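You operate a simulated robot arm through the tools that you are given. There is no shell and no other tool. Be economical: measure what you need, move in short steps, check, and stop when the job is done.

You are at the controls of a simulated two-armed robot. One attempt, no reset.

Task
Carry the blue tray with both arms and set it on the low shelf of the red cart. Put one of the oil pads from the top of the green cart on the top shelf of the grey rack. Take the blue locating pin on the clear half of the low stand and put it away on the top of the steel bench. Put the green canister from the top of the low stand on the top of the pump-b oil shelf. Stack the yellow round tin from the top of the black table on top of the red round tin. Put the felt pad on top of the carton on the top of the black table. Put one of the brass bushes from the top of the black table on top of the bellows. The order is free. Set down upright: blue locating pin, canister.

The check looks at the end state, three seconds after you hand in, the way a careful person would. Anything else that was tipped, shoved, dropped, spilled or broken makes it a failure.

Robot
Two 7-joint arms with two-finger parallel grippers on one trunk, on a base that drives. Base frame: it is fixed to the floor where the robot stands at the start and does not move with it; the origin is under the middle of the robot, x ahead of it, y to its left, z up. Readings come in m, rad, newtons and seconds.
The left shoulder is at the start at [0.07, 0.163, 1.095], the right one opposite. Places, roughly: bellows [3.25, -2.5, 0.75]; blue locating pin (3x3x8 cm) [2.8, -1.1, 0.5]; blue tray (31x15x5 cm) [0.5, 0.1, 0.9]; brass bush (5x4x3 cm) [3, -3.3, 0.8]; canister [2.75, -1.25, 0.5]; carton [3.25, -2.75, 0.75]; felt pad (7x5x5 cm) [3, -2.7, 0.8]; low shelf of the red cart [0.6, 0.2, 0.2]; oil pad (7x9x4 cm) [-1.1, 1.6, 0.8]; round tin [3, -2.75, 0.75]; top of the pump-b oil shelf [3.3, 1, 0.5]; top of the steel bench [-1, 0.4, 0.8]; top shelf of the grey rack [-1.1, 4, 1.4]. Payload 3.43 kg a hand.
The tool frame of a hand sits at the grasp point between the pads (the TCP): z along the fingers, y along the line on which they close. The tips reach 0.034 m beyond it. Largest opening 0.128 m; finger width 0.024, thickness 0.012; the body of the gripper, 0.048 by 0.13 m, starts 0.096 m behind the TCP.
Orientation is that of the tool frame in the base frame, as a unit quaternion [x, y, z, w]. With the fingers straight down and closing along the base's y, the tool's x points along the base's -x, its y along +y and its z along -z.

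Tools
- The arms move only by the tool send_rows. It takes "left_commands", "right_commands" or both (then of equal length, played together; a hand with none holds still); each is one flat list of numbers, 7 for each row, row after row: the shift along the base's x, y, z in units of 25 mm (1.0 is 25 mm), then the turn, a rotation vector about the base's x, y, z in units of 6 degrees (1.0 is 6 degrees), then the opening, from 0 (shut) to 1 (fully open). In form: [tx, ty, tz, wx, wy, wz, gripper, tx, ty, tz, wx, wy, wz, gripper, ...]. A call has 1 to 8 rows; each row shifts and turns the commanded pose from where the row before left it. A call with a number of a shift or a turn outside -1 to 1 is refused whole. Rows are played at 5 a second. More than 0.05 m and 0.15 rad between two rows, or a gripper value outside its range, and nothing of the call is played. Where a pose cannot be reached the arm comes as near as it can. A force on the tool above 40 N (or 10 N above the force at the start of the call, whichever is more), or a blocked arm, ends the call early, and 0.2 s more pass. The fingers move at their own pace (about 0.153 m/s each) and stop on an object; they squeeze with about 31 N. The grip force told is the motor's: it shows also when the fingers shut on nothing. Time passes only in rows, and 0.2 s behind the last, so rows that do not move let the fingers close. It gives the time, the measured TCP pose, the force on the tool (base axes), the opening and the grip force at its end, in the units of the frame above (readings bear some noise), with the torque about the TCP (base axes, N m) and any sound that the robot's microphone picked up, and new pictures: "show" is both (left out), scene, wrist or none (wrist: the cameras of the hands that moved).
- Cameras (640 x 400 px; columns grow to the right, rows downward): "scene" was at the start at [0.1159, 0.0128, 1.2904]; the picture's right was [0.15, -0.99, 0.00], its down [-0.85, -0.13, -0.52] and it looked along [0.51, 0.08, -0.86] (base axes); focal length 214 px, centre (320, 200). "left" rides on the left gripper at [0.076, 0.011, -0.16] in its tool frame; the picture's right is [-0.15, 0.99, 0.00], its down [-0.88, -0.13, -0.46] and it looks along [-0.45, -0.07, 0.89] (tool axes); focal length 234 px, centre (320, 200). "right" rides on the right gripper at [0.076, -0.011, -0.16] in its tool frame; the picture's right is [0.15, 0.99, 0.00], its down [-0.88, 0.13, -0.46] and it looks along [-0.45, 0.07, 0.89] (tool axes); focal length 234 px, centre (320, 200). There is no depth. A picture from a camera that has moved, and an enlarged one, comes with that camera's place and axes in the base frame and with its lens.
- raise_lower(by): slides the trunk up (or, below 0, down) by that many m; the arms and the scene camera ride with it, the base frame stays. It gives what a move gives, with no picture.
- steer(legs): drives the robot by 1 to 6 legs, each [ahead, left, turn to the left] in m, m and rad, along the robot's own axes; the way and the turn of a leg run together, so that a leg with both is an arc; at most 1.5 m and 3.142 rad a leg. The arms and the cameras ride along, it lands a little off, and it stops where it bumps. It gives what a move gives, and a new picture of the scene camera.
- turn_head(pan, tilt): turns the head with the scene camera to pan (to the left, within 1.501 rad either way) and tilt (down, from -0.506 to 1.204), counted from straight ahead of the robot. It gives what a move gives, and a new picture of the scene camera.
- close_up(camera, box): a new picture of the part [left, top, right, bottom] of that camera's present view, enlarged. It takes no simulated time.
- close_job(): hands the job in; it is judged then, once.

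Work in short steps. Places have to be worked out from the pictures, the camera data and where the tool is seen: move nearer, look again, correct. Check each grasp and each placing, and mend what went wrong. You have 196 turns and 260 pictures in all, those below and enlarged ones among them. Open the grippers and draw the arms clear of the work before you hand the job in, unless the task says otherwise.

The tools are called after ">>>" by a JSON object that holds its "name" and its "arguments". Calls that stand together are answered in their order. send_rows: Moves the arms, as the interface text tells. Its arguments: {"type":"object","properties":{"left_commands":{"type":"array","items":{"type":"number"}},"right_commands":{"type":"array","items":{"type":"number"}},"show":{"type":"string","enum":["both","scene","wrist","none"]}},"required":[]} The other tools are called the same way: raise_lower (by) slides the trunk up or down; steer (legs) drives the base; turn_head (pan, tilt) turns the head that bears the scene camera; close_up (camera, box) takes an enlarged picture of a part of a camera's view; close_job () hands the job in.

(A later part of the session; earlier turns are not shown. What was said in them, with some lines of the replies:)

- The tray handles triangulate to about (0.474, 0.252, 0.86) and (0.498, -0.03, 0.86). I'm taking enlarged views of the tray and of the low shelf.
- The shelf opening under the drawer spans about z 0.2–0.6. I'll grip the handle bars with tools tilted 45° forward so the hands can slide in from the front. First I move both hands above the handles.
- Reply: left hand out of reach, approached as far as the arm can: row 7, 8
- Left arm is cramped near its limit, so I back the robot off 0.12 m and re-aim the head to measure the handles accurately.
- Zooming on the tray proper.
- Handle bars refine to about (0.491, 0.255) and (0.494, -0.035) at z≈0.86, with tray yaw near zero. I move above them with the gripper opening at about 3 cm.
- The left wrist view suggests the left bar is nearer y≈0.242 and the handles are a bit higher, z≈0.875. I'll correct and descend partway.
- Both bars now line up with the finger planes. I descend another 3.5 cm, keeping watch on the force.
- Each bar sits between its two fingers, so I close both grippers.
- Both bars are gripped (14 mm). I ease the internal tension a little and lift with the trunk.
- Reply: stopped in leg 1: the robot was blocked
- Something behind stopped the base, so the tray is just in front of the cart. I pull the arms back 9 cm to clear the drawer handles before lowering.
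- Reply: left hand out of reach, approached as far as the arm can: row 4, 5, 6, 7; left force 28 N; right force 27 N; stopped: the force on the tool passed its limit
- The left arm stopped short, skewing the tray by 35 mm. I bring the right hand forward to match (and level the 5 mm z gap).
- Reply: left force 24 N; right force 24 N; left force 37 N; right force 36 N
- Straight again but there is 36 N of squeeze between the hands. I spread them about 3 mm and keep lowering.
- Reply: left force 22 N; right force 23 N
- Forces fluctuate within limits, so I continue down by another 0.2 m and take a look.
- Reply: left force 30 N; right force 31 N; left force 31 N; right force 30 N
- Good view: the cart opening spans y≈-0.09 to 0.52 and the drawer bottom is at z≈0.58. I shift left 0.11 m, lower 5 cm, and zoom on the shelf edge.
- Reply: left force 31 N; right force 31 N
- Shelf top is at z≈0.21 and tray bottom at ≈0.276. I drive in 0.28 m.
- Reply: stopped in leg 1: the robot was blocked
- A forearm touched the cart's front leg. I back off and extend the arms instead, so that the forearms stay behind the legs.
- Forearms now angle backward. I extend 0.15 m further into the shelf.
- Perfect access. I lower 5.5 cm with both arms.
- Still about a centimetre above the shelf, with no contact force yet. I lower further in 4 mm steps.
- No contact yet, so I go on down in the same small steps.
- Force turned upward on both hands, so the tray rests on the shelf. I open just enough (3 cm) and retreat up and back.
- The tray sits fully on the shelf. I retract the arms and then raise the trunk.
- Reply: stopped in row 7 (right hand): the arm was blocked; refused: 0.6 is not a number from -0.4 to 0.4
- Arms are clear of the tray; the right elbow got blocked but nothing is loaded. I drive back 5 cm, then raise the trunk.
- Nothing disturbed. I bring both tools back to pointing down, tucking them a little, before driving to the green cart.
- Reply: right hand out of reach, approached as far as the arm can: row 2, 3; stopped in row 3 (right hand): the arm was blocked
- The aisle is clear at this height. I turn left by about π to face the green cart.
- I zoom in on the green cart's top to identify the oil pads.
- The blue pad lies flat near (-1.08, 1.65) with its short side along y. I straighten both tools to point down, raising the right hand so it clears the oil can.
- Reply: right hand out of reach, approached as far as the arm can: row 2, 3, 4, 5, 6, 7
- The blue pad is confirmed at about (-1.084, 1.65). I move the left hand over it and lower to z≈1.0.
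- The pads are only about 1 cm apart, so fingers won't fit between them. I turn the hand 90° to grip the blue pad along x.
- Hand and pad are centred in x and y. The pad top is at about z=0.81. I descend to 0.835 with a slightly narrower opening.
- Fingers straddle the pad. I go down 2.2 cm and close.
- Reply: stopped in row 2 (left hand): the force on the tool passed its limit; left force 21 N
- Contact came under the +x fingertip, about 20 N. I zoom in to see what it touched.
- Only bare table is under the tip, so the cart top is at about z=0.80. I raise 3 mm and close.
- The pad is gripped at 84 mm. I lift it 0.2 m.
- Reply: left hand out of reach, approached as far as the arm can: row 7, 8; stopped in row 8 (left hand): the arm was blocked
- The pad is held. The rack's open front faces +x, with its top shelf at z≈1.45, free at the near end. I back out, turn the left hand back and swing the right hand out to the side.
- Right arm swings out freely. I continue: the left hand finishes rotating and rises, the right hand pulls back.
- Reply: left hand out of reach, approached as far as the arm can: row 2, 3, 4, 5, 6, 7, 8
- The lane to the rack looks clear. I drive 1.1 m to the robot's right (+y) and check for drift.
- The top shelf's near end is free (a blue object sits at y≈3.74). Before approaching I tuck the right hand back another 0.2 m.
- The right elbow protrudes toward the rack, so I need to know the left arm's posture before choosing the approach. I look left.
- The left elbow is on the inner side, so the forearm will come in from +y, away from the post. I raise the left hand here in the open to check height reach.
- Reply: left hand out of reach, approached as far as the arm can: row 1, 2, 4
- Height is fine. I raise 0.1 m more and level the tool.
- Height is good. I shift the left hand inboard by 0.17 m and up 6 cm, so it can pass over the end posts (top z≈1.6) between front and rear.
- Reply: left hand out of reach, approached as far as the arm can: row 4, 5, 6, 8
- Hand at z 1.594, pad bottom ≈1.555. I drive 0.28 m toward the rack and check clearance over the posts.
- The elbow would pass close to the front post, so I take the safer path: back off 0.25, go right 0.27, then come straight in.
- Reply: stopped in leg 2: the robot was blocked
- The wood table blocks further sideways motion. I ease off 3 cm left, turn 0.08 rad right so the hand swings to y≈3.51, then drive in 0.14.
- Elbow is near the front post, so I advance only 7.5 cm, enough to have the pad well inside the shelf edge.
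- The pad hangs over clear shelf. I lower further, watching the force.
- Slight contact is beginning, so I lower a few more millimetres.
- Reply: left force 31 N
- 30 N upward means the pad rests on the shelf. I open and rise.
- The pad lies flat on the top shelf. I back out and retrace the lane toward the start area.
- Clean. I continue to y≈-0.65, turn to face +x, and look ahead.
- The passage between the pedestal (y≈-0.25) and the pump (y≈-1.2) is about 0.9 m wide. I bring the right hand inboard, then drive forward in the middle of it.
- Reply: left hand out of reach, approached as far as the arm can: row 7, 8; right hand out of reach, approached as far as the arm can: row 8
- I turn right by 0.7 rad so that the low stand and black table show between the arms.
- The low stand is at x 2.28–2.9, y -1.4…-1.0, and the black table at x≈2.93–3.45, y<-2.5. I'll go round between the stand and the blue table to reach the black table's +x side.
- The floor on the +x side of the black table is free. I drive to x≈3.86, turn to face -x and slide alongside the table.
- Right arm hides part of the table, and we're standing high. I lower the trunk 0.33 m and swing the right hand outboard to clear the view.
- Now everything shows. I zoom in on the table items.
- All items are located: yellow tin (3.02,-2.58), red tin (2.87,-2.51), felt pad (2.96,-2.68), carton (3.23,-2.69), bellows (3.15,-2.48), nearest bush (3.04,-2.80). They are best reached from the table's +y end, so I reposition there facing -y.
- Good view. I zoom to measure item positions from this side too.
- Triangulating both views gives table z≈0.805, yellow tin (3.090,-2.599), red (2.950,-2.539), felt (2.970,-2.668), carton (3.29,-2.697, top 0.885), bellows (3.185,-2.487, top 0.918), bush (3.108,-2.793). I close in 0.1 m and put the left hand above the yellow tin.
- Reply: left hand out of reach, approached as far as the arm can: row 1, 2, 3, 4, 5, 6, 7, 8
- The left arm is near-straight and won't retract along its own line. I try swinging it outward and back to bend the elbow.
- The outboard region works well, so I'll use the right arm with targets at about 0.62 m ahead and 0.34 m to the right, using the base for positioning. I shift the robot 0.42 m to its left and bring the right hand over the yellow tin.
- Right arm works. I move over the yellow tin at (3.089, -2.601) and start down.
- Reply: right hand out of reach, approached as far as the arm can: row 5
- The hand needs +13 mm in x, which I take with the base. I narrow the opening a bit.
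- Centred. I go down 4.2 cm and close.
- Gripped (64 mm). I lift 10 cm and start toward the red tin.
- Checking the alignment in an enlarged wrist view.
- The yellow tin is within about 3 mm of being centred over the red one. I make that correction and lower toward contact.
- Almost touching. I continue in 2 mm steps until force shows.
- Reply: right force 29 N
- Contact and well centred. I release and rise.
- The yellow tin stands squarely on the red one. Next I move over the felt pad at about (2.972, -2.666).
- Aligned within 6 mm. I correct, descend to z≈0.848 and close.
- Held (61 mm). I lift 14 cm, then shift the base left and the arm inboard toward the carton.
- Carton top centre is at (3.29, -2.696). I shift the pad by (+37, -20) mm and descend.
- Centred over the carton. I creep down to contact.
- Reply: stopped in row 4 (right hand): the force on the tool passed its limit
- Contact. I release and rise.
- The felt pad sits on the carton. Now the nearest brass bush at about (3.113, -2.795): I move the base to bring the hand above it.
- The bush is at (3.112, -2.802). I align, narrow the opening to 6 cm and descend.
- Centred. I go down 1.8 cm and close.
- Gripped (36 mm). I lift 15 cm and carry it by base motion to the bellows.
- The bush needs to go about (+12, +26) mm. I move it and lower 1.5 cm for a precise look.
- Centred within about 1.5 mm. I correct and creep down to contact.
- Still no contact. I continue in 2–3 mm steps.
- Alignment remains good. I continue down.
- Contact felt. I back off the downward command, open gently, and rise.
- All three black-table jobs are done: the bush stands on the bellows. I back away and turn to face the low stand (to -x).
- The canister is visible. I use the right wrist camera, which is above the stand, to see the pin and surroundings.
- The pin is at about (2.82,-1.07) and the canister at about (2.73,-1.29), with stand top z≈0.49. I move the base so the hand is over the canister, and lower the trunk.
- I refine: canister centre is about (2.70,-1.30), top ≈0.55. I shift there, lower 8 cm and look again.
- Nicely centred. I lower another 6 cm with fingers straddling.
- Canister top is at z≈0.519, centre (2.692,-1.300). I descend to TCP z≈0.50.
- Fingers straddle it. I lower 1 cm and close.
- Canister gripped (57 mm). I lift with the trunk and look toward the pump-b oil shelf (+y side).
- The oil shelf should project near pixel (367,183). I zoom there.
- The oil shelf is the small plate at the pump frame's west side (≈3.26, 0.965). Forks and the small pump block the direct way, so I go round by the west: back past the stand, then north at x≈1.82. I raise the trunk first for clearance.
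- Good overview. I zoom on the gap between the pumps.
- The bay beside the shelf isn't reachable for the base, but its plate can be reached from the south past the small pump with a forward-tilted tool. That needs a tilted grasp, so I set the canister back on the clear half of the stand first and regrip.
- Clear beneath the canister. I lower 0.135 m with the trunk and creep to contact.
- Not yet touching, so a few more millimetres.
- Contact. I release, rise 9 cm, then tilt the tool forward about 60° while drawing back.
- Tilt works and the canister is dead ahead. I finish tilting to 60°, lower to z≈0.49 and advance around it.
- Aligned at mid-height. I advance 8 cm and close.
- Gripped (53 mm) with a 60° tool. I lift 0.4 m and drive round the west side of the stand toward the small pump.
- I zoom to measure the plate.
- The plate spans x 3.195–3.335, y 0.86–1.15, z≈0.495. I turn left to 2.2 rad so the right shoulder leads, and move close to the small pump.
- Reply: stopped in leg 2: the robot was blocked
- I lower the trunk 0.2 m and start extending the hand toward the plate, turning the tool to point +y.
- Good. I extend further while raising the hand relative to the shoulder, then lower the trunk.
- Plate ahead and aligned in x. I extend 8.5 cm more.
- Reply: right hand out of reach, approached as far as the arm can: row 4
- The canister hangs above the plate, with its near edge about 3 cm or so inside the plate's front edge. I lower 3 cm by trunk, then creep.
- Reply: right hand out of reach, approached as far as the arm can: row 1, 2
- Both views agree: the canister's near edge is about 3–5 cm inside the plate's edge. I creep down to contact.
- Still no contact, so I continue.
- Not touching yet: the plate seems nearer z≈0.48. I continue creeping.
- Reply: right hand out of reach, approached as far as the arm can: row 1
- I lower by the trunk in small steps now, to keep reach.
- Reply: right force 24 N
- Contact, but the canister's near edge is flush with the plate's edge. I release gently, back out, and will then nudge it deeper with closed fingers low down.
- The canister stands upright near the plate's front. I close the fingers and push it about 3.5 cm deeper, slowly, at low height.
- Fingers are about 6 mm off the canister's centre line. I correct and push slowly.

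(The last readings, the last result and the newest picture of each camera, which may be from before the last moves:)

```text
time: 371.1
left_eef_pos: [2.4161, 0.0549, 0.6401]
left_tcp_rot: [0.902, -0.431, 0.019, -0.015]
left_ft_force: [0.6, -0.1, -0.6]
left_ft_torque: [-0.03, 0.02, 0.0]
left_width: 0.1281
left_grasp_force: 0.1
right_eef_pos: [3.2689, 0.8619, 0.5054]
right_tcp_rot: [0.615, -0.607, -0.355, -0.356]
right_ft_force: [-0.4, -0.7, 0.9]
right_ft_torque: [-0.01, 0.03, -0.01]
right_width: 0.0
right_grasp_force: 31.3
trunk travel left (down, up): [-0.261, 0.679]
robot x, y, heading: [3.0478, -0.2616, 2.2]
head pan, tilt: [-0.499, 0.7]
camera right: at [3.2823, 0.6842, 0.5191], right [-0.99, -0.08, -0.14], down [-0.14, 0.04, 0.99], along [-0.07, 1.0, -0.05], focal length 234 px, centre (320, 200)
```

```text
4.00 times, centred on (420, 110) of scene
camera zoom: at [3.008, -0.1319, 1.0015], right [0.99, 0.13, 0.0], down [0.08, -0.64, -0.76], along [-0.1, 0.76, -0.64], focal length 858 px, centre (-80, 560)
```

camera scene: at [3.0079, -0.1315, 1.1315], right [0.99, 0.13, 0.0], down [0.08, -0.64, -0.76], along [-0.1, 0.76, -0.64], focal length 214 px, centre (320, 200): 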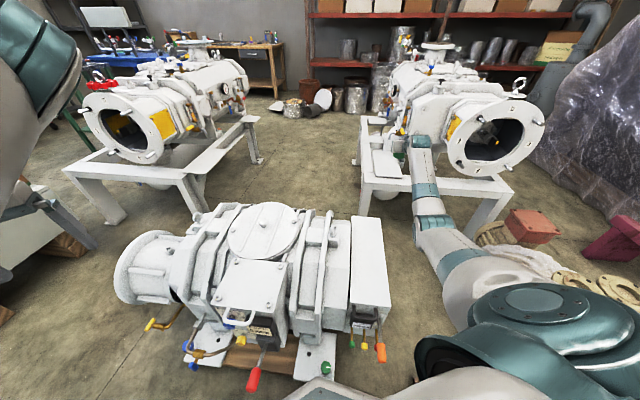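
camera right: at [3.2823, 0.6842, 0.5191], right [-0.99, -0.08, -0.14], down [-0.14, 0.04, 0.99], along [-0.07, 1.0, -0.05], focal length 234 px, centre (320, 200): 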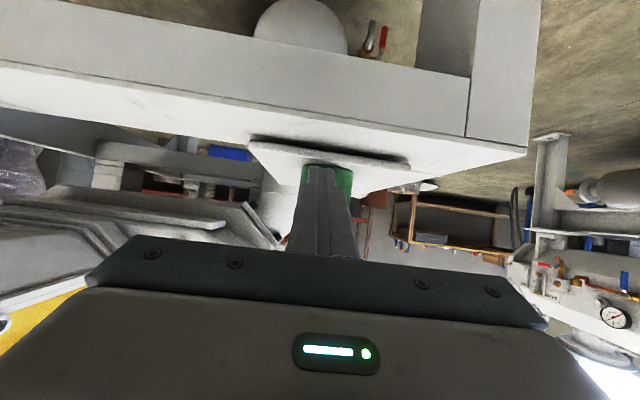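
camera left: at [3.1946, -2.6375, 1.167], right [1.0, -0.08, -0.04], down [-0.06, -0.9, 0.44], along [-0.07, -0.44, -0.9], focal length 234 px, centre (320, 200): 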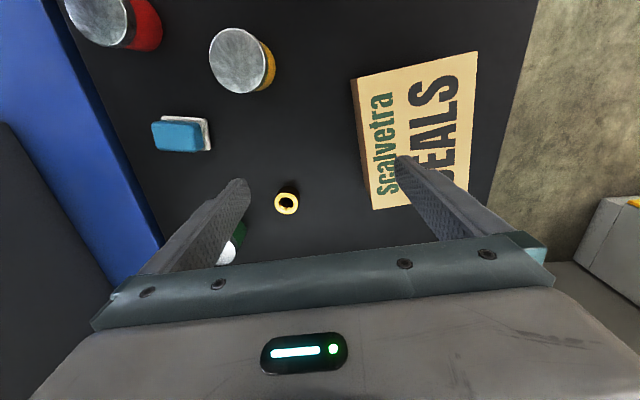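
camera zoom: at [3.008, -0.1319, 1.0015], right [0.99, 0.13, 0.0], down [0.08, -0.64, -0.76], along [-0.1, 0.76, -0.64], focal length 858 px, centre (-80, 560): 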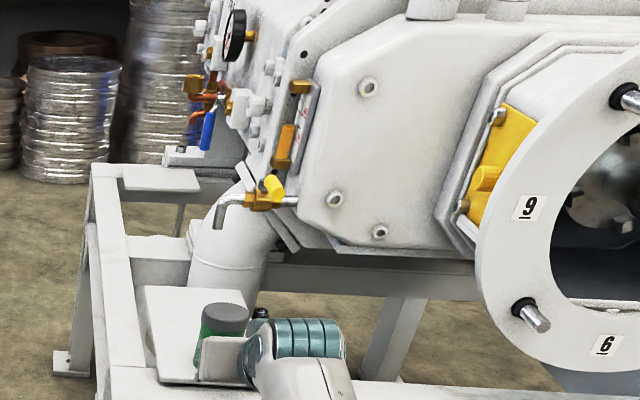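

It is sliding upright. I push another 2.5 cm.

>>> {"name": "send_rows", "arguments": {"right_commands": [0, 0.25, 0, 0, 0, 0, 0, 0, 0.25, 0, 0, 0, 0, 0, 0, 0.25, 0, 0, 0, 0, 0, 0, 0.25, 0, 0, 0, 0, 0, 0, -0.8, 0, 0, 0, 0, 0, 0, -1, 0.2, 0, 0, 0, 0, 0, -1, 0.4, 0, 0, 0, 0], "show": "wrist"}}

>>> {"name": "close_up", "arguments": {"camera": "scene", "box": [340, 60, 500, 160]}}

```text
time: 372.7
left_eef_pos: [2.4186, 0.054, 0.6399]
left_tcp_rot: [0.902, -0.431, 0.018, -0.015]
left_ft_force: [0.9, 0.0, -0.4]
left_ft_torque: [0.02, 0.05, 0.02]
left_width: 0.1282
left_grasp_force: 0.1
right_eef_pos: [3.2689, 0.8148, 0.5203]
right_tcp_rot: [0.614, -0.607, -0.356, -0.358]
right_ft_force: [0.2, 0.4, -0.4]
right_ft_torque: [0.01, 0.01, -0.01]
right_width: 0.0
right_grasp_force: 30.5
trunk travel left (down, up): [-0.261, 0.679]
robot x, y, heading: [3.0507, -0.2581, 2.198]
head pan, tilt: [-0.499, 0.7]
camera right: at [3.2814, 0.6375, 0.5336], right [-0.99, -0.08, -0.14], down [-0.14, 0.03, 0.99], along [-0.07, 1.0, -0.05], focal length 234 px, centre (320, 200)
```

right: 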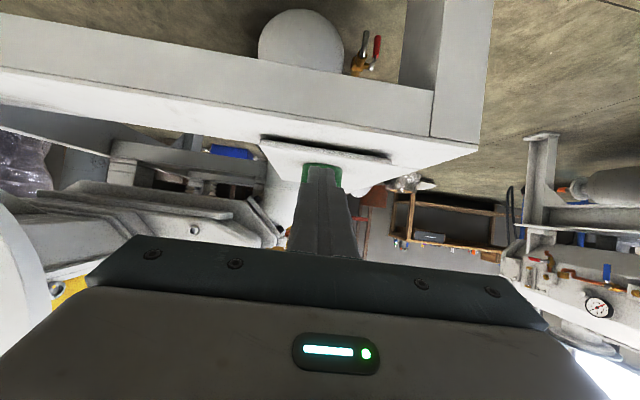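

```text
4.00 times, centred on (420, 110) of scene
camera zoom: at [3.008, -0.1319, 1.0016], right [0.99, 0.13, 0.0], down [0.08, -0.64, -0.76], along [-0.1, 0.76, -0.64], focal length 858 px, centre (-80, 560)
```

zoom: 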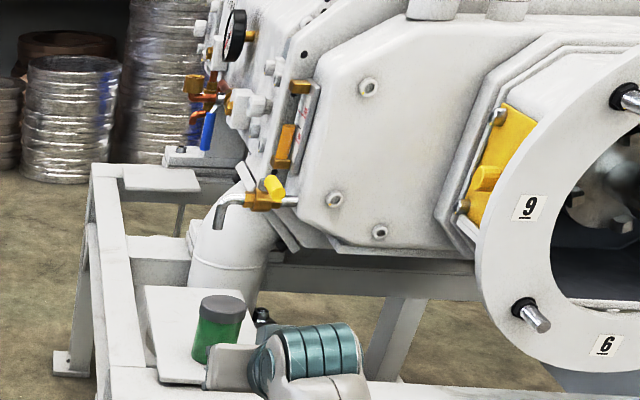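

The canister now stands upright well inside the shelf plate. I raise, back off, and bring the right arm in with the tool pointing down again.

>>> {"name": "raise_lower", "arguments": {"by": 0.4}}

>>> {"name": "steer", "arguments": {"legs": [[-0.3, 0.2, 0]]}}

>>> {"name": "send_rows", "arguments": {"right_commands": [-0.8, -0.8, 0, -1, 0, 0, 0.5, -0.8, -0.8, 0, -1, 0, 0, 0.5, -0.8, -0.8, 0, -1, 0, 0, 0.5, -0.8, -0.8, 0, -1, 0, 0, 0.5, -0.8, -0.8, 0, -1, 0, 0, 0.5, -0.8, -0.8, 0, -1, 0, 0, 0.5, -0.8, -0.8, 0, -1, 0, 0, 0.5, -0.8, -0.8, 0, -1, 0, 0, 0.5], "show": "none"}}

>>> {"name": "send_rows", "arguments": {"right_commands": [-0.6, -0.6, 0, -1, 0, 0, 0.5, -0.6, -0.6, 0, -1, 0, 0, 0.5, -0.6, -0.6, 0, 0, 0, 1, 0.5, -0.6, -0.6, 0, 0, 0, 1, 0.5, -0.6, -0.4, 0, 0, 0, 1, 0.5, -0.6, -0.4, 0, 0, 0, 1, 0.5, -0.6, -0.4, 0, 0, 0, 1, 0.5, -0.6, -0.4, 0, 0, 0, 1, 0.5], "show": "scene"}}

```text
time: 376.5
left_eef_pos: [2.4169, 0.0558, 1.0408]
left_tcp_rot: [0.902, -0.43, 0.018, -0.014]
left_ft_force: [0.6, 0.5, 0.6]
left_ft_torque: [0.0, 0.03, -0.02]
left_width: 0.1278
left_grasp_force: 0.0
right_eef_pos: [3.2693, 0.8157, 0.9196]
right_tcp_rot: [0.615, -0.607, -0.355, -0.357]
right_ft_force: [0.4, -0.1, 0.5]
right_ft_torque: [0.0, -0.02, 0.01]
right_width: 0.0002
right_grasp_force: 31.0
trunk travel left (down, up): [-0.661, 0.279]
robot x, y, heading: [3.0512, -0.2573, 2.193]
head pan, tilt: [-0.499, 0.7]
```

```text
time: 378.9
left_eef_pos: [2.4306, -0.3129, 1.0408]
left_tcp_rot: [0.903, -0.428, 0.019, -0.014]
left_ft_force: [-0.3, -0.2, 0.0]
left_ft_torque: [0.0, -0.01, -0.02]
left_width: 0.1279
left_grasp_force: 0.0
right_eef_pos: [3.28, 0.4522, 0.9191]
right_tcp_rot: [0.616, -0.605, -0.356, -0.356]
right_ft_force: [0.8, 0.5, 0.6]
right_ft_torque: [-0.01, 0.01, -0.01]
right_width: 0.0
right_grasp_force: 31.4
trunk travel left (down, up): [-0.661, 0.279]
robot x, y, heading: [3.0651, -0.6214, 2.203]
head pan, tilt: [-0.499, 0.7]
camera scene: at [3.0235, -0.4956, 1.4015], right [0.99, 0.13, 0.0], down [0.08, -0.64, -0.76], along [-0.1, 0.76, -0.64], focal length 214 px, centre (320, 200)
```

scene: 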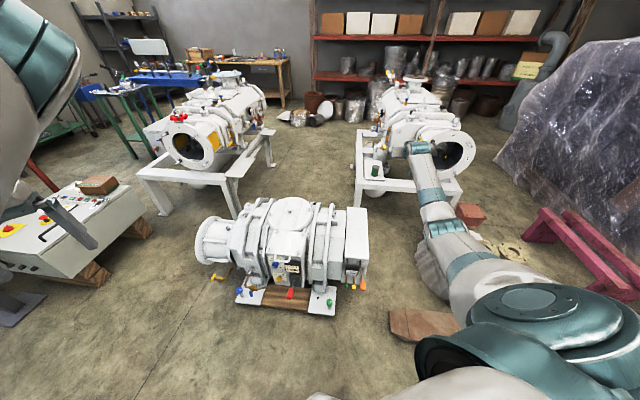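

```text
time: 380.6
left_eef_pos: [2.4307, -0.3127, 1.0392]
left_tcp_rot: [0.903, -0.429, 0.019, -0.014]
left_ft_force: [-0.4, -0.7, 0.3]
left_ft_torque: [0.0, 0.01, 0.01]
left_width: 0.1281
left_grasp_force: 0.0
right_eef_pos: [3.1187, 0.2928, 0.9182]
right_tcp_rot: [0.708, -0.698, -0.077, -0.074]
right_ft_force: [0.2, -0.4, -0.1]
right_ft_torque: [0.02, -0.02, 0.0]
right_width: 0.0639
right_grasp_force: 0.0
trunk travel left (down, up): [-0.661, 0.279]
robot x, y, heading: [3.0641, -0.6236, 2.206]
head pan, tilt: [-0.499, 0.7]
```

```text
time: 382.4
left_eef_pos: [2.4311, -0.3127, 1.0388]
left_tcp_rot: [0.903, -0.429, 0.018, -0.014]
left_ft_force: [-0.2, 0.0, 0.0]
left_ft_torque: [0.0, -0.04, 0.02]
left_width: 0.1283
left_grasp_force: 0.1
right_eef_pos: [2.9975, 0.1906, 0.9182]
right_tcp_rot: [0.895, -0.446, -0.005, 0.002]
right_ft_force: [-0.3, 0.0, 0.0]
right_ft_torque: [0.0, -0.04, -0.03]
right_width: 0.064
right_grasp_force: 0.0
trunk travel left (down, up): [-0.661, 0.279]
robot x, y, heading: [3.0662, -0.6251, 2.201]
head pan, tilt: [-0.499, 0.7]
camera scene: at [3.0229, -0.4958, 1.4015], right [0.99, 0.13, 0.0], down [0.08, -0.64, -0.76], along [-0.1, 0.76, -0.64], focal length 214 px, centre (320, 200)
```

scene: 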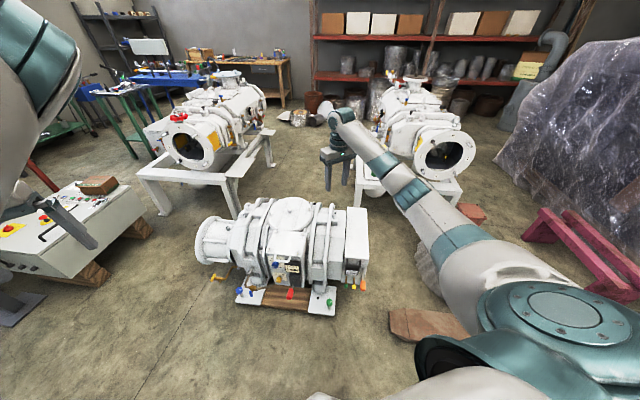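

The arm is back in its working posture. I turn to heading 0 and reverse, so the right hand comes over the blue pin.

>>> {"name": "steer", "arguments": {"legs": [[0, 0, -2.2], [-0.96, -0.02, 0]]}}

>>> {"name": "raise_lower", "arguments": {"by": -0.2}}

>>> {"name": "close_up", "arguments": {"camera": "right", "box": [0, 0, 640, 400]}}

```text
time: 392.6
left_eef_pos: [2.7321, -0.3209, 1.0408]
left_tcp_rot: [-0.027, 0.999, -0.021, -0.009]
left_ft_force: [0.0, 0.5, -0.5]
left_ft_torque: [0.0, 0.0, 0.0]
left_width: 0.1277
left_grasp_force: 0.0
right_eef_pos: [2.8077, -1.076, 0.9191]
right_tcp_rot: [-0.007, 1.0, 0.004, 0.004]
right_ft_force: [0.4, 0.3, 0.0]
right_ft_torque: [-0.03, -0.01, 0.03]
right_width: 0.0639
right_grasp_force: 0.1
trunk travel left (down, up): [-0.661, 0.279]
robot x, y, heading: [2.1084, -0.6492, 0.003]
head pan, tilt: [-0.499, 0.7]
camera scene: at [2.2312, -0.6895, 1.4015], right [-0.48, -0.88, 0.0], down [-0.57, 0.31, -0.76], along [0.67, -0.36, -0.64], focal length 214 px, centre (320, 200)
```

scene: 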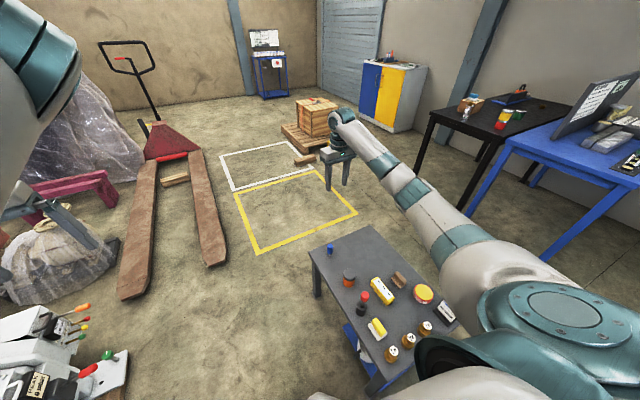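

```text
time: 394.8
left_eef_pos: [2.732, -0.3209, 0.8405]
left_tcp_rot: [-0.028, 0.999, -0.021, -0.01]
left_ft_force: [-0.6, -0.2, 0.9]
left_ft_torque: [-0.02, 0.0, 0.0]
left_width: 0.1278
left_grasp_force: 0.1
right_eef_pos: [2.8059, -1.0779, 0.7191]
right_tcp_rot: [-0.007, 1.0, 0.003, 0.005]
right_ft_force: [0.9, 0.4, -0.2]
right_ft_torque: [0.01, 0.01, 0.0]
right_width: 0.064
right_grasp_force: 0.0
trunk travel left (down, up): [-0.461, 0.479]
robot x, y, heading: [2.1111, -0.6528, -0.0]
head pan, tilt: [-0.499, 0.7]
```

```text
1.00 times, centred on (320, 200) of right
camera zoom: at [2.7289, -1.0912, 0.8788], right [-0.16, 0.99, 0.01], down [0.87, 0.14, 0.47], along [0.46, 0.08, -0.89], focal length 234 px, centre (320, 200)
```

zoom: 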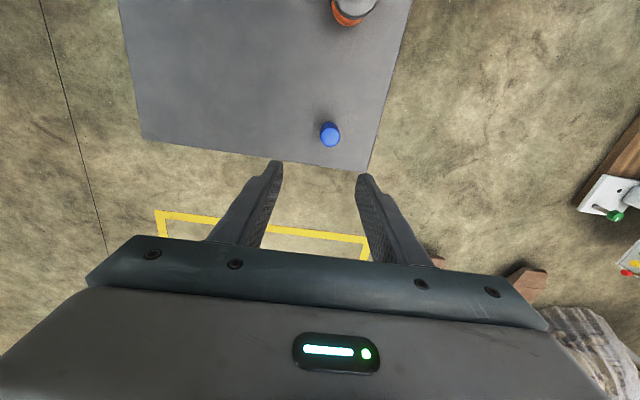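

The pin is about (−5, +16) mm from the hand axis. I correct, lower 10 cm, and re-measure.

>>> {"name": "send_rows", "arguments": {"right_commands": [-0.1, 0.32, -1, 0, 0, 0, 0.55, -0.1, 0.32, -1, 0, 0, 0, 0.55, 0, 0, -1, 0, 0, 0, 0.55, 0, 0, -1, 0, 0, 0, 0.55], "show": "wrist"}}

```text
time: 395.8
left_eef_pos: [2.7323, -0.3214, 0.8397]
left_tcp_rot: [-0.028, 0.999, -0.022, -0.01]
left_ft_force: [0.0, 1.0, 0.7]
left_ft_torque: [-0.03, 0.0, 0.02]
left_width: 0.1279
left_grasp_force: 0.0
right_eef_pos: [2.8037, -1.0618, 0.6176]
right_tcp_rot: [-0.006, 1.0, 0.004, 0.005]
right_ft_force: [-0.8, -0.2, 0.5]
right_ft_torque: [-0.01, 0.02, 0.0]
right_width: 0.0703
right_grasp_force: 0.0
trunk travel left (down, up): [-0.461, 0.479]
robot x, y, heading: [2.1129, -0.6533, -0.001]
head pan, tilt: [-0.499, 0.7]
camera right: at [2.7259, -1.0759, 0.7785], right [-0.16, 0.99, 0.01], down [0.87, 0.14, 0.47], along [0.46, 0.08, -0.89], focal length 234 px, centre (320, 200)
```

right: 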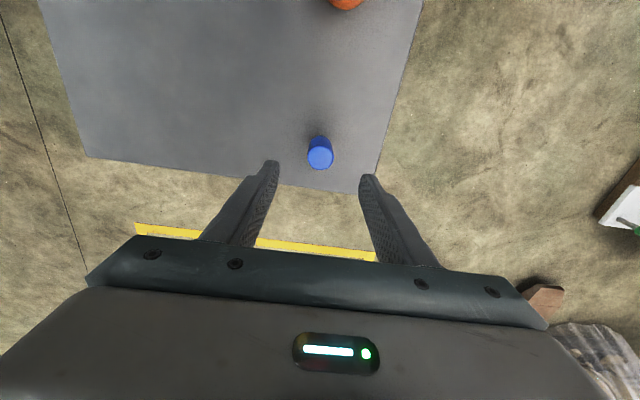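

Exactly aligned. I descend 12 cm around the pin and close.

>>> {"name": "send_rows", "arguments": {"right_commands": [0, 0, -1, 0, 0, 0, 0.55, 0, 0, -1, 0, 0, 0, 0.55, 0, 0, -1, 0, 0, 0, 0.55, 0, 0, -1, 0, 0, 0, 0.55, 0, 0, -0.8, 0, 0, 0, 0.55], "show": "wrist"}}

>>> {"name": "send_rows", "arguments": {"right_commands": [0, 0, 0, 0, 0, 0, 0.2, 0, 0, 0, 0, 0, 0, 0, 0, 0, 0, 0, 0, 0, 0], "show": "none"}}

```text
time: 397.0
left_eef_pos: [2.7329, -0.3213, 0.84]
left_tcp_rot: [-0.029, 0.999, -0.021, -0.01]
left_ft_force: [0.6, 0.0, 0.2]
left_ft_torque: [0.01, 0.01, -0.01]
left_width: 0.1276
left_grasp_force: 0.0
right_eef_pos: [2.8016, -1.0608, 0.4999]
right_tcp_rot: [-0.007, 1.0, 0.003, 0.005]
right_ft_force: [0.9, -0.4, 0.3]
right_ft_torque: [-0.02, 0.0, -0.01]
right_width: 0.0704
right_grasp_force: 0.1
trunk travel left (down, up): [-0.461, 0.479]
robot x, y, heading: [2.1057, -0.6532, 0.002]
head pan, tilt: [-0.499, 0.7]
camera right: at [2.7247, -1.0755, 0.6589], right [-0.16, 0.99, 0.01], down [0.87, 0.14, 0.47], along [0.46, 0.08, -0.89], focal length 234 px, centre (320, 200)
```

right: 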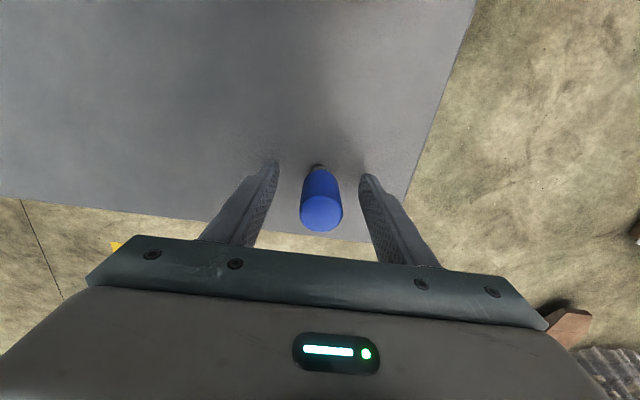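

```text
time: 397.8
left_eef_pos: [2.7322, -0.3197, 0.8399]
left_tcp_rot: [-0.028, 0.999, -0.021, -0.01]
left_ft_force: [0.3, 0.0, 0.0]
left_ft_torque: [-0.01, 0.0, -0.01]
left_width: 0.1282
left_grasp_force: 0.1
right_eef_pos: [2.8013, -1.0611, 0.4992]
right_tcp_rot: [-0.007, 1.0, 0.003, 0.005]
right_ft_force: [-0.5, -0.1, -0.4]
right_ft_torque: [-0.06, 0.01, 0.02]
right_width: 0.0292
right_grasp_force: 31.3
trunk travel left (down, up): [-0.461, 0.479]
robot x, y, heading: [2.1059, -0.6518, 0.004]
head pan, tilt: [-0.499, 0.7]
```

Pin gripped (29 mm). I lift it with trunk and arm for travel.

>>> {"name": "raise_lower", "arguments": {"by": 0.4}}

>>> {"name": "send_rows", "arguments": {"right_commands": [0, 0, 1, 0, 0, 0, 0, 0, 0, 1, 0, 0, 0, 0, 0, 0, 1, 0, 0, 0, 0, 0, 0, 1, 0, 0, 0, 0, 0, 0, 1, 0, 0, 0, 0, 0, 0, 1, 0, 0, 0, 0, 0, 0, 1, 0, 0, 0, 0, 0, 0, 1, 0, 0, 0, 0], "show": "wrist"}}

>>> {"name": "steer", "arguments": {"legs": [[-0.15, 0, 0], [0, 0, 1.57], [0, 0, 1.57], [1.2, 0, 0]]}}

```text
time: 401.6
left_eef_pos: [2.7324, -0.3209, 1.2393]
left_tcp_rot: [-0.029, 0.999, -0.021, -0.01]
left_ft_force: [-0.6, 0.5, 0.7]
left_ft_torque: [0.0, -0.02, 0.01]
left_width: 0.1279
left_grasp_force: 0.0
right_eef_pos: [2.8017, -1.0617, 0.8989]
right_tcp_rot: [-0.007, 1.0, 0.004, 0.004]
right_ft_force: [-0.1, 0.3, -0.3]
right_ft_torque: [0.01, 0.0, 0.01]
right_width: 0.0289
right_grasp_force: 30.9
trunk travel left (down, up): [-0.861, 0.079]
robot x, y, heading: [2.1063, -0.6502, 0.003]
head pan, tilt: [-0.499, 0.7]
```

```text
time: 403.4
left_eef_pos: [2.732, -0.3202, 1.2406]
left_tcp_rot: [-0.028, 0.999, -0.022, -0.01]
left_ft_force: [0.2, 0.0, 0.1]
left_ft_torque: [-0.04, -0.02, -0.04]
left_width: 0.1279
left_grasp_force: 0.1
right_eef_pos: [2.7995, -1.0615, 1.0982]
right_tcp_rot: [-0.006, 1.0, 0.003, 0.005]
right_ft_force: [-0.1, 0.2, -1.4]
right_ft_torque: [0.01, -0.03, -0.03]
right_width: 0.0291
right_grasp_force: 31.2
trunk travel left (down, up): [-0.861, 0.079]
robot x, y, heading: [2.1101, -0.6562, 0.001]
head pan, tilt: [-0.499, 0.7]
camera right: at [2.7229, -1.0758, 1.2578], right [-0.16, 0.99, 0.01], down [0.87, 0.14, 0.46], along [0.46, 0.08, -0.89], focal length 234 px, centre (320, 200)
```

right: 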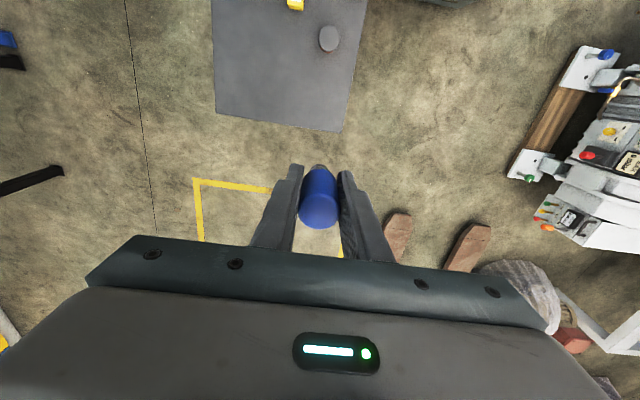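

```text
time: 418.2
left_eef_pos: [0.1632, -1.0596, 1.2406]
left_tcp_rot: [0.999, 0.048, 0.009, -0.022]
left_ft_force: [0.0, -0.5, 0.0]
left_ft_torque: [0.0, 0.02, 0.01]
left_width: 0.1278
left_grasp_force: 0.0
right_eef_pos: [0.0656, -0.3219, 1.098]
right_tcp_rot: [1.0, 0.026, -0.006, 0.005]
right_ft_force: [0.7, -1.2, -0.7]
right_ft_torque: [0.01, 0.02, 0.0]
right_width: 0.0285
right_grasp_force: 31.4
trunk travel left (down, up): [-0.861, 0.079]
robot x, y, heading: [0.7739, -0.7035, -3.102]
head pan, tilt: [-0.499, 0.7]
camera scene: at [0.6469, -0.6662, 1.6016], right [0.44, 0.9, 0.0], down [0.58, -0.28, -0.76], along [-0.69, 0.34, -0.64], focal length 214 px, centre (320, 200)
```

scene: 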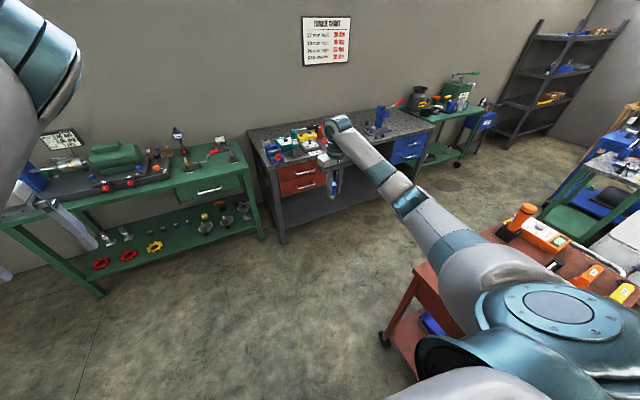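

I continue: forward to x≈0.05, then sideways along the bench to y≈0.1, and look.

>>> {"name": "steer", "arguments": {"legs": [[0.74, 0, -0.04], [0, -0.83, 0], [0.2, 0, 0]]}}

>>> {"name": "turn_head", "arguments": {"pan": 0.0, "tilt": 0.7}}

```text
time: 427.5
left_eef_pos: [-0.7886, -0.2029, 1.2423]
left_tcp_rot: [0.999, 0.025, 0.008, -0.021]
left_ft_force: [0.7, -0.2, 0.4]
left_ft_torque: [-0.03, 0.04, -0.01]
left_width: 0.128
left_grasp_force: 0.1
right_eef_pos: [-0.8511, 0.5387, 1.0991]
right_tcp_rot: [1.0, 0.003, -0.006, 0.004]
right_ft_force: [0.5, 0.3, 0.0]
right_ft_torque: [0.02, 0.03, 0.02]
right_width: 0.028
right_grasp_force: 31.3
trunk travel left (down, up): [-0.861, 0.079]
robot x, y, heading: [-0.1645, 0.122, 3.141]
head pan, tilt: [-0.499, 0.7]
camera scene: at [-0.2879, 0.1676, 1.602], right [0.48, 0.88, 0.0], down [0.56, -0.31, -0.77], along [-0.67, 0.37, -0.64], focal length 214 px, centre (320, 200)
```

scene: 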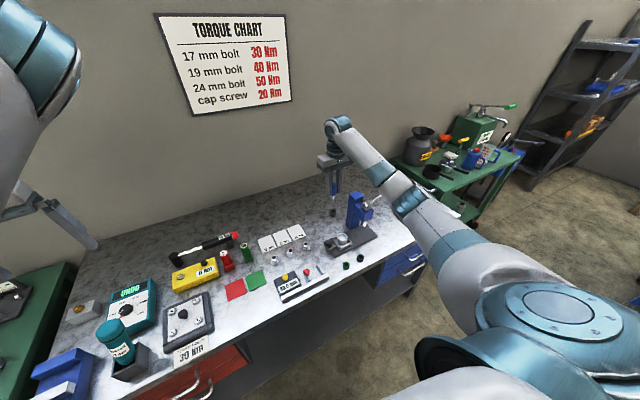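

```text
time: 428.4
left_eef_pos: [-0.7925, -0.2015, 1.2394]
left_tcp_rot: [0.999, 0.025, 0.011, -0.022]
left_ft_force: [-0.2, -0.1, -0.4]
left_ft_torque: [0.0, 0.02, -0.04]
left_width: 0.128
left_grasp_force: 0.1
right_eef_pos: [-0.8548, 0.5391, 1.0966]
right_tcp_rot: [1.0, 0.002, -0.005, 0.005]
right_ft_force: [0.3, -0.3, 0.2]
right_ft_torque: [0.02, -0.01, -0.01]
right_width: 0.0282
right_grasp_force: 30.6
trunk travel left (down, up): [-0.861, 0.079]
robot x, y, heading: [-0.1651, 0.1226, 3.134]
head pan, tilt: [0.0, 0.7]
camera scene: at [-0.303, 0.1276, 1.6014], right [0.01, 1.0, 0.0], down [0.64, 0.0, -0.76], along [-0.76, 0.0, -0.64], focal length 214 px, centre (320, 200)
```

scene: 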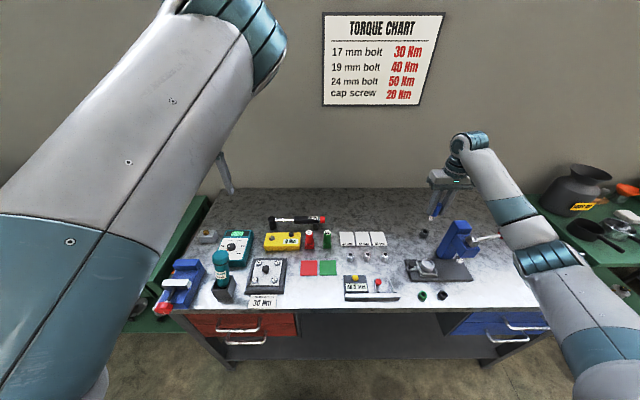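

The back of the bench around (-1.05, 0.40) is clear. I move the base so that the pin hangs near it, and use the wrist camera.

>>> {"name": "steer", "arguments": {"legs": [[0.145, 0.14, 0]]}}

>>> {"name": "close_up", "arguments": {"camera": "right", "box": [0, 0, 640, 400]}}

```text
time: 430.0
left_eef_pos: [-0.9335, -0.3396, 1.2422]
left_tcp_rot: [0.999, 0.023, 0.009, -0.02]
left_ft_force: [0.0, -0.2, 0.2]
left_ft_torque: [-0.03, -0.02, 0.03]
left_width: 0.1281
left_grasp_force: 0.0
right_eef_pos: [-0.996, 0.4015, 1.0983]
right_tcp_rot: [1.0, 0.003, -0.004, 0.005]
right_ft_force: [-0.3, 0.3, -0.8]
right_ft_torque: [-0.01, 0.0, -0.02]
right_width: 0.0283
right_grasp_force: 30.5
trunk travel left (down, up): [-0.861, 0.079]
robot x, y, heading: [-0.308, -0.0167, 3.138]
head pan, tilt: [0.0, 0.7]
camera scene: at [-0.4428, -0.01, 1.6018], right [0.01, 1.0, 0.0], down [0.64, -0.01, -0.77], along [-0.77, 0.0, -0.64], focal length 214 px, centre (320, 200)
```

scene: 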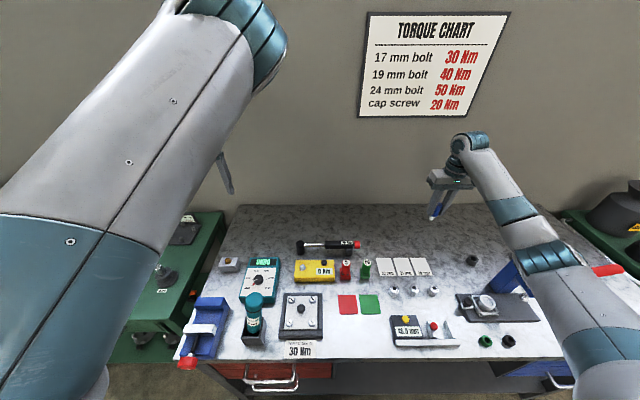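

```text
1.00 times, centred on (320, 200) of right
camera zoom: at [-0.9185, 0.414, 1.2579], right [0.15, -0.99, 0.01], down [-0.87, -0.13, 0.47], along [-0.46, -0.08, -0.88], focal length 234 px, centre (320, 200)
```

zoom: 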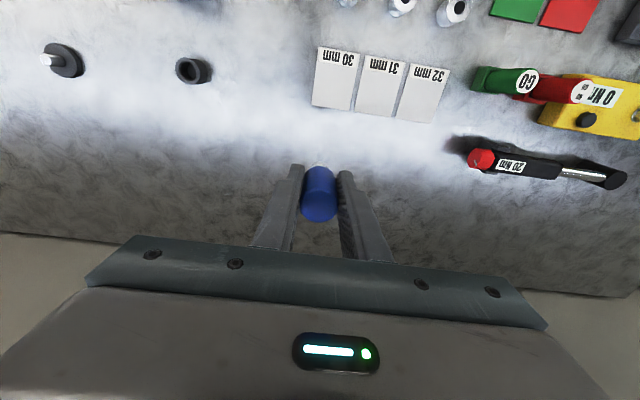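

The surface below is clear. I move 3 cm further back and lower 10 cm by arm.

>>> {"name": "send_rows", "arguments": {"right_commands": [-0.6, 0, -0.8, 0, 0, 0, 0, -0.6, 0, -0.8, 0, 0, 0, 0, 0, 0, -0.8, 0, 0, 0, 0, 0, 0, -0.8, 0, 0, 0, 0, 0, 0, -0.8, 0, 0, 0, 0], "show": "both"}}

```text
time: 431.2
left_eef_pos: [-0.9358, -0.341, 1.2402]
left_tcp_rot: [0.999, 0.025, 0.01, -0.022]
left_ft_force: [-0.4, -0.7, -0.2]
left_ft_torque: [0.03, -0.01, 0.0]
left_width: 0.1279
left_grasp_force: 0.0
right_eef_pos: [-1.028, 0.3983, 0.9976]
right_tcp_rot: [1.0, 0.002, -0.004, 0.005]
right_ft_force: [-1.1, 0.6, -1.2]
right_ft_torque: [0.02, 0.0, 0.02]
right_width: 0.0279
right_grasp_force: 30.8
trunk travel left (down, up): [-0.861, 0.079]
robot x, y, heading: [-0.3083, -0.0146, 3.14]
head pan, tilt: [0.0, 0.7]
camera scene: at [-0.4456, -0.0119, 1.6015], right [0.01, 1.0, 0.0], down [0.64, 0.0, -0.76], along [-0.76, 0.0, -0.64], focal length 214 px, centre (320, 200)
camera right: at [-0.9506, 0.4113, 1.157], right [0.15, -0.99, 0.01], down [-0.88, -0.13, 0.47], along [-0.46, -0.08, -0.89], focal length 234 px, centre (320, 200)
```

scene: 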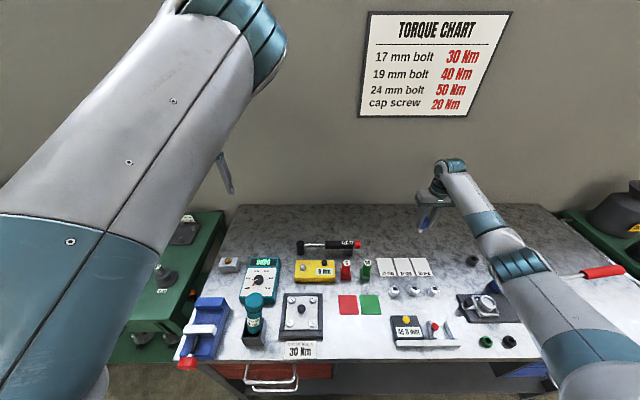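
right: 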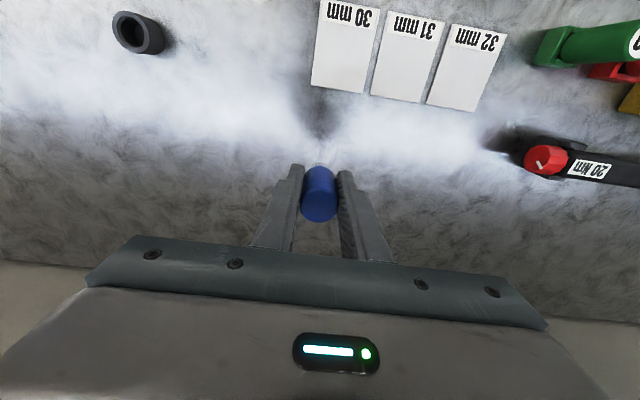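

Bench top estimates to about z=0.86 (the pin bottom is at 0.944). I lower 5.5 cm and then creep.

>>> {"name": "send_rows", "arguments": {"right_commands": [0, 0, -0.7, 0, 0, 0, 0, 0, 0, -0.7, 0, 0, 0, 0, 0, 0, -0.5, 0, 0, 0, 0, 0, 0, -0.2, 0, 0, 0, 0, 0, 0, -0.15, 0, 0, 0, 0], "show": "wrist"}}

```text
time: 432.4
left_eef_pos: [-0.9351, -0.342, 1.2389]
left_tcp_rot: [0.999, 0.024, 0.01, -0.021]
left_ft_force: [-0.3, -0.4, 0.1]
left_ft_torque: [-0.01, -0.02, 0.0]
left_width: 0.1284
left_grasp_force: 0.1
right_eef_pos: [-1.0271, 0.4003, 0.9412]
right_tcp_rot: [1.0, 0.003, -0.005, 0.003]
right_ft_force: [-0.5, -0.2, -0.2]
right_ft_torque: [0.0, -0.01, 0.01]
right_width: 0.0282
right_grasp_force: 31.0
trunk travel left (down, up): [-0.861, 0.079]
robot x, y, heading: [-0.3104, -0.0172, 3.139]
head pan, tilt: [0.0, 0.7]
camera right: at [-0.9505, 0.4121, 1.1005], right [0.15, -0.99, 0.01], down [-0.88, -0.13, 0.46], along [-0.46, -0.08, -0.89], focal length 234 px, centre (320, 200)
```

right: 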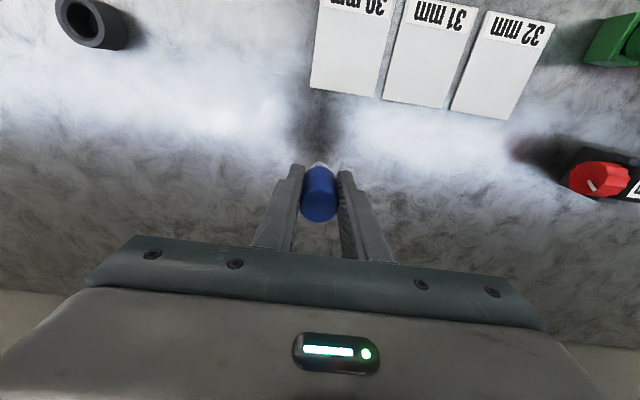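

No contact yet. I creep in 3–4 mm steps.

>>> {"name": "send_rows", "arguments": {"right_commands": [0, 0, -0.16, 0, 0, 0, 0, 0, 0, -0.16, 0, 0, 0, 0, 0, 0, -0.14, 0, 0, 0, 0, 0, 0, -0.12, 0, 0, 0, 0, 0, 0, -0.1, 0, 0, 0, 0], "show": "none"}}

```text
time: 433.6
left_eef_pos: [-0.9362, -0.3421, 1.2406]
left_tcp_rot: [0.999, 0.025, 0.01, -0.021]
left_ft_force: [0.1, 0.0, 0.3]
left_ft_torque: [0.04, -0.03, 0.01]
left_width: 0.1282
left_grasp_force: 0.1
right_eef_pos: [-1.0271, 0.4001, 0.924]
right_tcp_rot: [1.0, 0.002, -0.005, 0.003]
right_ft_force: [-0.9, -0.3, -0.9]
right_ft_torque: [0.02, -0.01, -0.02]
right_width: 0.0283
right_grasp_force: 31.1
trunk travel left (down, up): [-0.861, 0.079]
robot x, y, heading: [-0.3089, -0.0193, 3.139]
head pan, tilt: [0.0, 0.7]
```

I keep going down.

>>> {"name": "send_rows", "arguments": {"right_commands": [0, 0, -0.14, 0, 0, 0, 0, 0, 0, -0.14, 0, 0, 0, 0, 0, 0, -0.12, 0, 0, 0, 0, 0, 0, -0.1, 0, 0, 0, 0, 0, 0, -0.1, 0, 0, 0, 0], "show": "none"}}

>>> {"name": "close_up", "arguments": {"camera": "right", "box": [240, 100, 400, 200]}}

```text
time: 434.8
left_eef_pos: [-0.9319, -0.3426, 1.2415]
left_tcp_rot: [0.999, 0.024, 0.009, -0.022]
left_ft_force: [1.0, 0.6, -1.0]
left_ft_torque: [-0.03, 0.03, 0.0]
left_width: 0.128
left_grasp_force: 0.0
right_eef_pos: [-1.0279, 0.3987, 0.9138]
right_tcp_rot: [1.0, 0.001, -0.009, 0.003]
right_ft_force: [-0.4, 0.6, 22.4]
right_ft_torque: [0.1, 0.11, -0.01]
right_width: 0.0282
right_grasp_force: 30.4
trunk travel left (down, up): [-0.861, 0.079]
robot x, y, heading: [-0.3081, -0.0166, 3.132]
head pan, tilt: [0.0, 0.7]
```

```text
4.00 times, centred on (320, 150) of right
camera zoom: at [-0.9489, 0.4112, 1.0734], right [0.15, -0.99, 0.0], down [-0.87, -0.13, 0.47], along [-0.47, -0.07, -0.88], focal length 937 px, centre (320, 400)
```

zoom: 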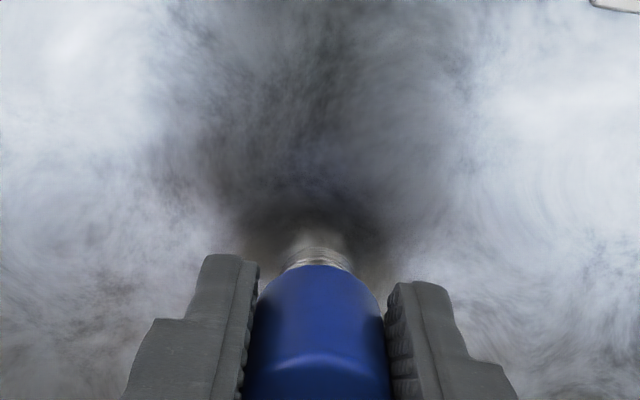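

Contact (22 N) with the pin upright. I back off the push, open slowly and evenly, then rise.

>>> {"name": "send_rows", "arguments": {"right_commands": [0, 0, 0.16, 0, 0, 0, 0, 0, 0, 0, 0, 0, 0, 0.26, 0, 0, 0, 0, 0, 0, 0.35, 0, 0, 0, 0, 0, 0, 0.55, 0, 0, 0.4, 0, 0, 0, 0.55, 0, 0, 0.8, 0, 0, 0, 0.55, 0, 0, 1, 0, 0, 0, 0.55, 0, 0, 1, 0, 0, 0, 0.55], "show": "both"}}

```text
time: 436.6
left_eef_pos: [-0.935, -0.3412, 1.2405]
left_tcp_rot: [0.999, 0.024, 0.011, -0.021]
left_ft_force: [0.3, 0.1, -0.5]
left_ft_torque: [0.01, -0.03, -0.04]
left_width: 0.1281
left_grasp_force: 0.0
right_eef_pos: [-1.0284, 0.3988, 0.9938]
right_tcp_rot: [1.0, 0.002, -0.004, 0.003]
right_ft_force: [0.6, 0.2, 0.1]
right_ft_torque: [-0.02, -0.01, 0.01]
right_width: 0.0703
right_grasp_force: 0.0
trunk travel left (down, up): [-0.861, 0.079]
robot x, y, heading: [-0.3095, -0.017, 3.14]
head pan, tilt: [0.0, 0.7]
camera scene: at [-0.4448, -0.0126, 1.6015], right [0.01, 1.0, 0.0], down [0.64, 0.0, -0.76], along [-0.76, 0.0, -0.64], focal length 214 px, centre (320, 200)
camera right: at [-0.9506, 0.4109, 1.1534], right [0.15, -0.99, 0.01], down [-0.88, -0.13, 0.47], along [-0.46, -0.08, -0.89], focal length 234 px, centre (320, 200)
```

scene: 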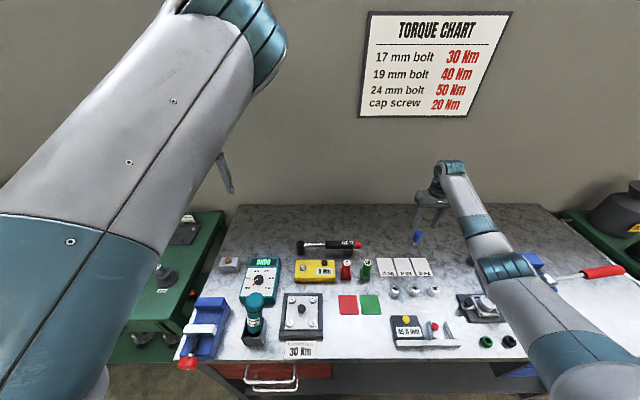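
right: 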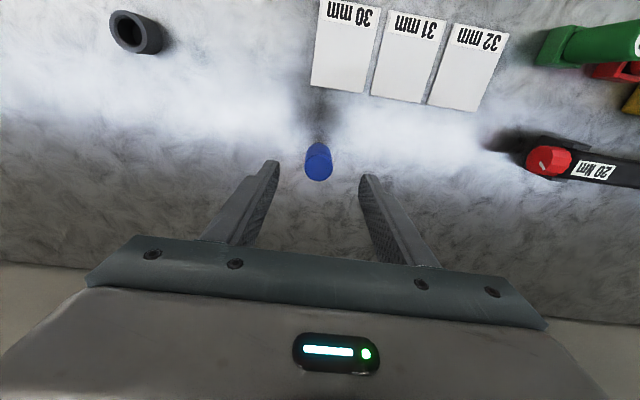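

The pin stands upright on the bench. I raise the hand clear, back off, and check the scene before handing in.

>>> {"name": "send_rows", "arguments": {"right_commands": [0, 0, 1, 0, 0, 0, 0.55, 0, 0, 1, 0, 0, 0, 0.55, 0, 0, 1, 0, 0, 0, 0.55, 0, 0, 1, 0, 0, 0, 0.55, 0, 0, 1, 0, 0, 0, 0.55], "show": "none"}}

>>> {"name": "steer", "arguments": {"legs": [[-0.25, 0, 0]]}}

>>> {"name": "close_up", "arguments": {"camera": "scene", "box": [320, 150, 520, 275]}}

```text
time: 437.8
left_eef_pos: [-0.934, -0.3413, 1.2402]
left_tcp_rot: [0.999, 0.025, 0.01, -0.021]
left_ft_force: [-0.5, 0.2, 0.6]
left_ft_torque: [0.0, 0.01, 0.01]
left_width: 0.1279
left_grasp_force: 0.1
right_eef_pos: [-1.027, 0.3992, 1.1177]
right_tcp_rot: [1.0, 0.002, -0.005, 0.003]
right_ft_force: [0.0, 0.2, -0.1]
right_ft_torque: [0.01, 0.0, -0.01]
right_width: 0.0705
right_grasp_force: 0.1
trunk travel left (down, up): [-0.861, 0.079]
robot x, y, heading: [-0.3104, -0.0169, 3.131]
head pan, tilt: [0.0, 0.7]
```

```text
time: 439.6
left_eef_pos: [-0.6849, -0.3425, 1.2381]
left_tcp_rot: [0.999, 0.024, 0.01, -0.021]
left_ft_force: [0.2, 0.4, -0.2]
left_ft_torque: [-0.01, 0.0, -0.01]
left_width: 0.1279
left_grasp_force: 0.1
right_eef_pos: [-0.7768, 0.399, 1.1162]
right_tcp_rot: [1.0, 0.002, -0.005, 0.003]
right_ft_force: [-0.2, 1.2, -0.5]
right_ft_torque: [0.0, -0.02, 0.01]
right_width: 0.0702
right_grasp_force: 0.1
trunk travel left (down, up): [-0.861, 0.079]
robot x, y, heading: [-0.0556, -0.0166, 3.135]
head pan, tilt: [0.0, 0.7]
camera scene: at [-0.195, -0.0138, 1.6013], right [0.01, 1.0, 0.0], down [0.65, 0.0, -0.76], along [-0.76, 0.0, -0.65], focal length 214 px, centre (320, 200)
```

scene: 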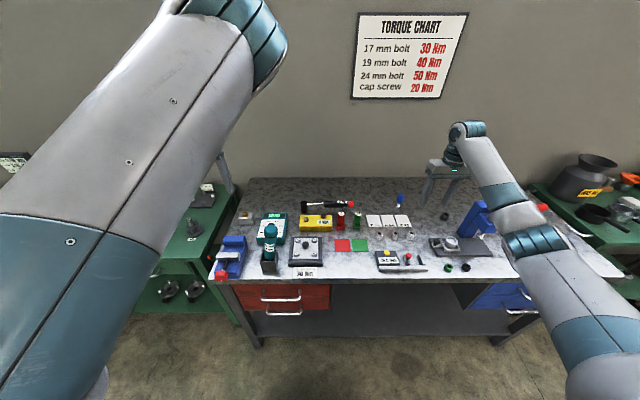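

```text
3.20 times, centred on (420, 212) of scene
camera zoom: at [-0.195, -0.0138, 1.6013], right [0.01, 1.0, 0.0], down [0.65, 0.0, -0.76], along [-0.76, 0.0, -0.65], focal length 686 px, centre (0, 160)
```

zoom: 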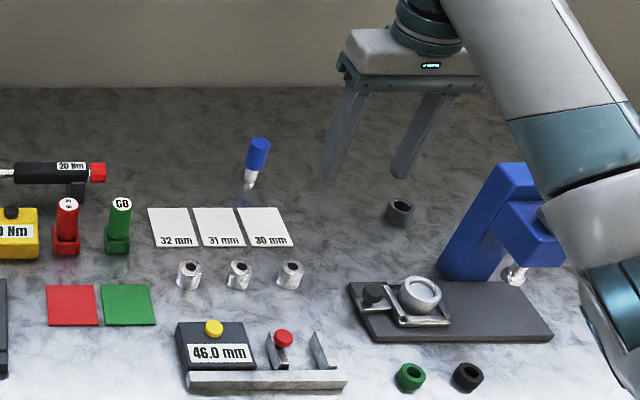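

All seven placements are done, the pin is upright, and both hands are open and clear, so I hand in.

>>> {"name": "close_job", "arguments": {}}

```text
The job is handed in.
```

I placed all seven items and handed the job in. I checked each one with the cameras when I set it down, and both grippers are open and clear of the work.

- **Blue tray:** it rests fully on the low shelf of the red cart.
- **Oil pad:** the blue one lies flat on the near end of the grey rack's top shelf.
- **Blue locating pin:** it stands upright near the back of the steel bench, about (-1.03, 0.40).
- **Green canister:** it stands upright on the pump-b oil shelf. I first set it down flush with the front edge, then pushed it further in with closed fingers.
- **Yellow tin:** it is stacked centred on the red tin.
- **Felt pad:** it sits on top of the carton.
- **Brass bush:** it stands centred on top of the bellows.

While driving, the base or arms bumped furniture five times: a red cart leg, the wood table, once behind the robot near the steel bench, once near the small pump, and once (with an arm) when retracting from the cart. The robot stopped each time, and I saw nothing shifted or tipped in the pictures afterwards. I did not take a final look at every placement before handing in.
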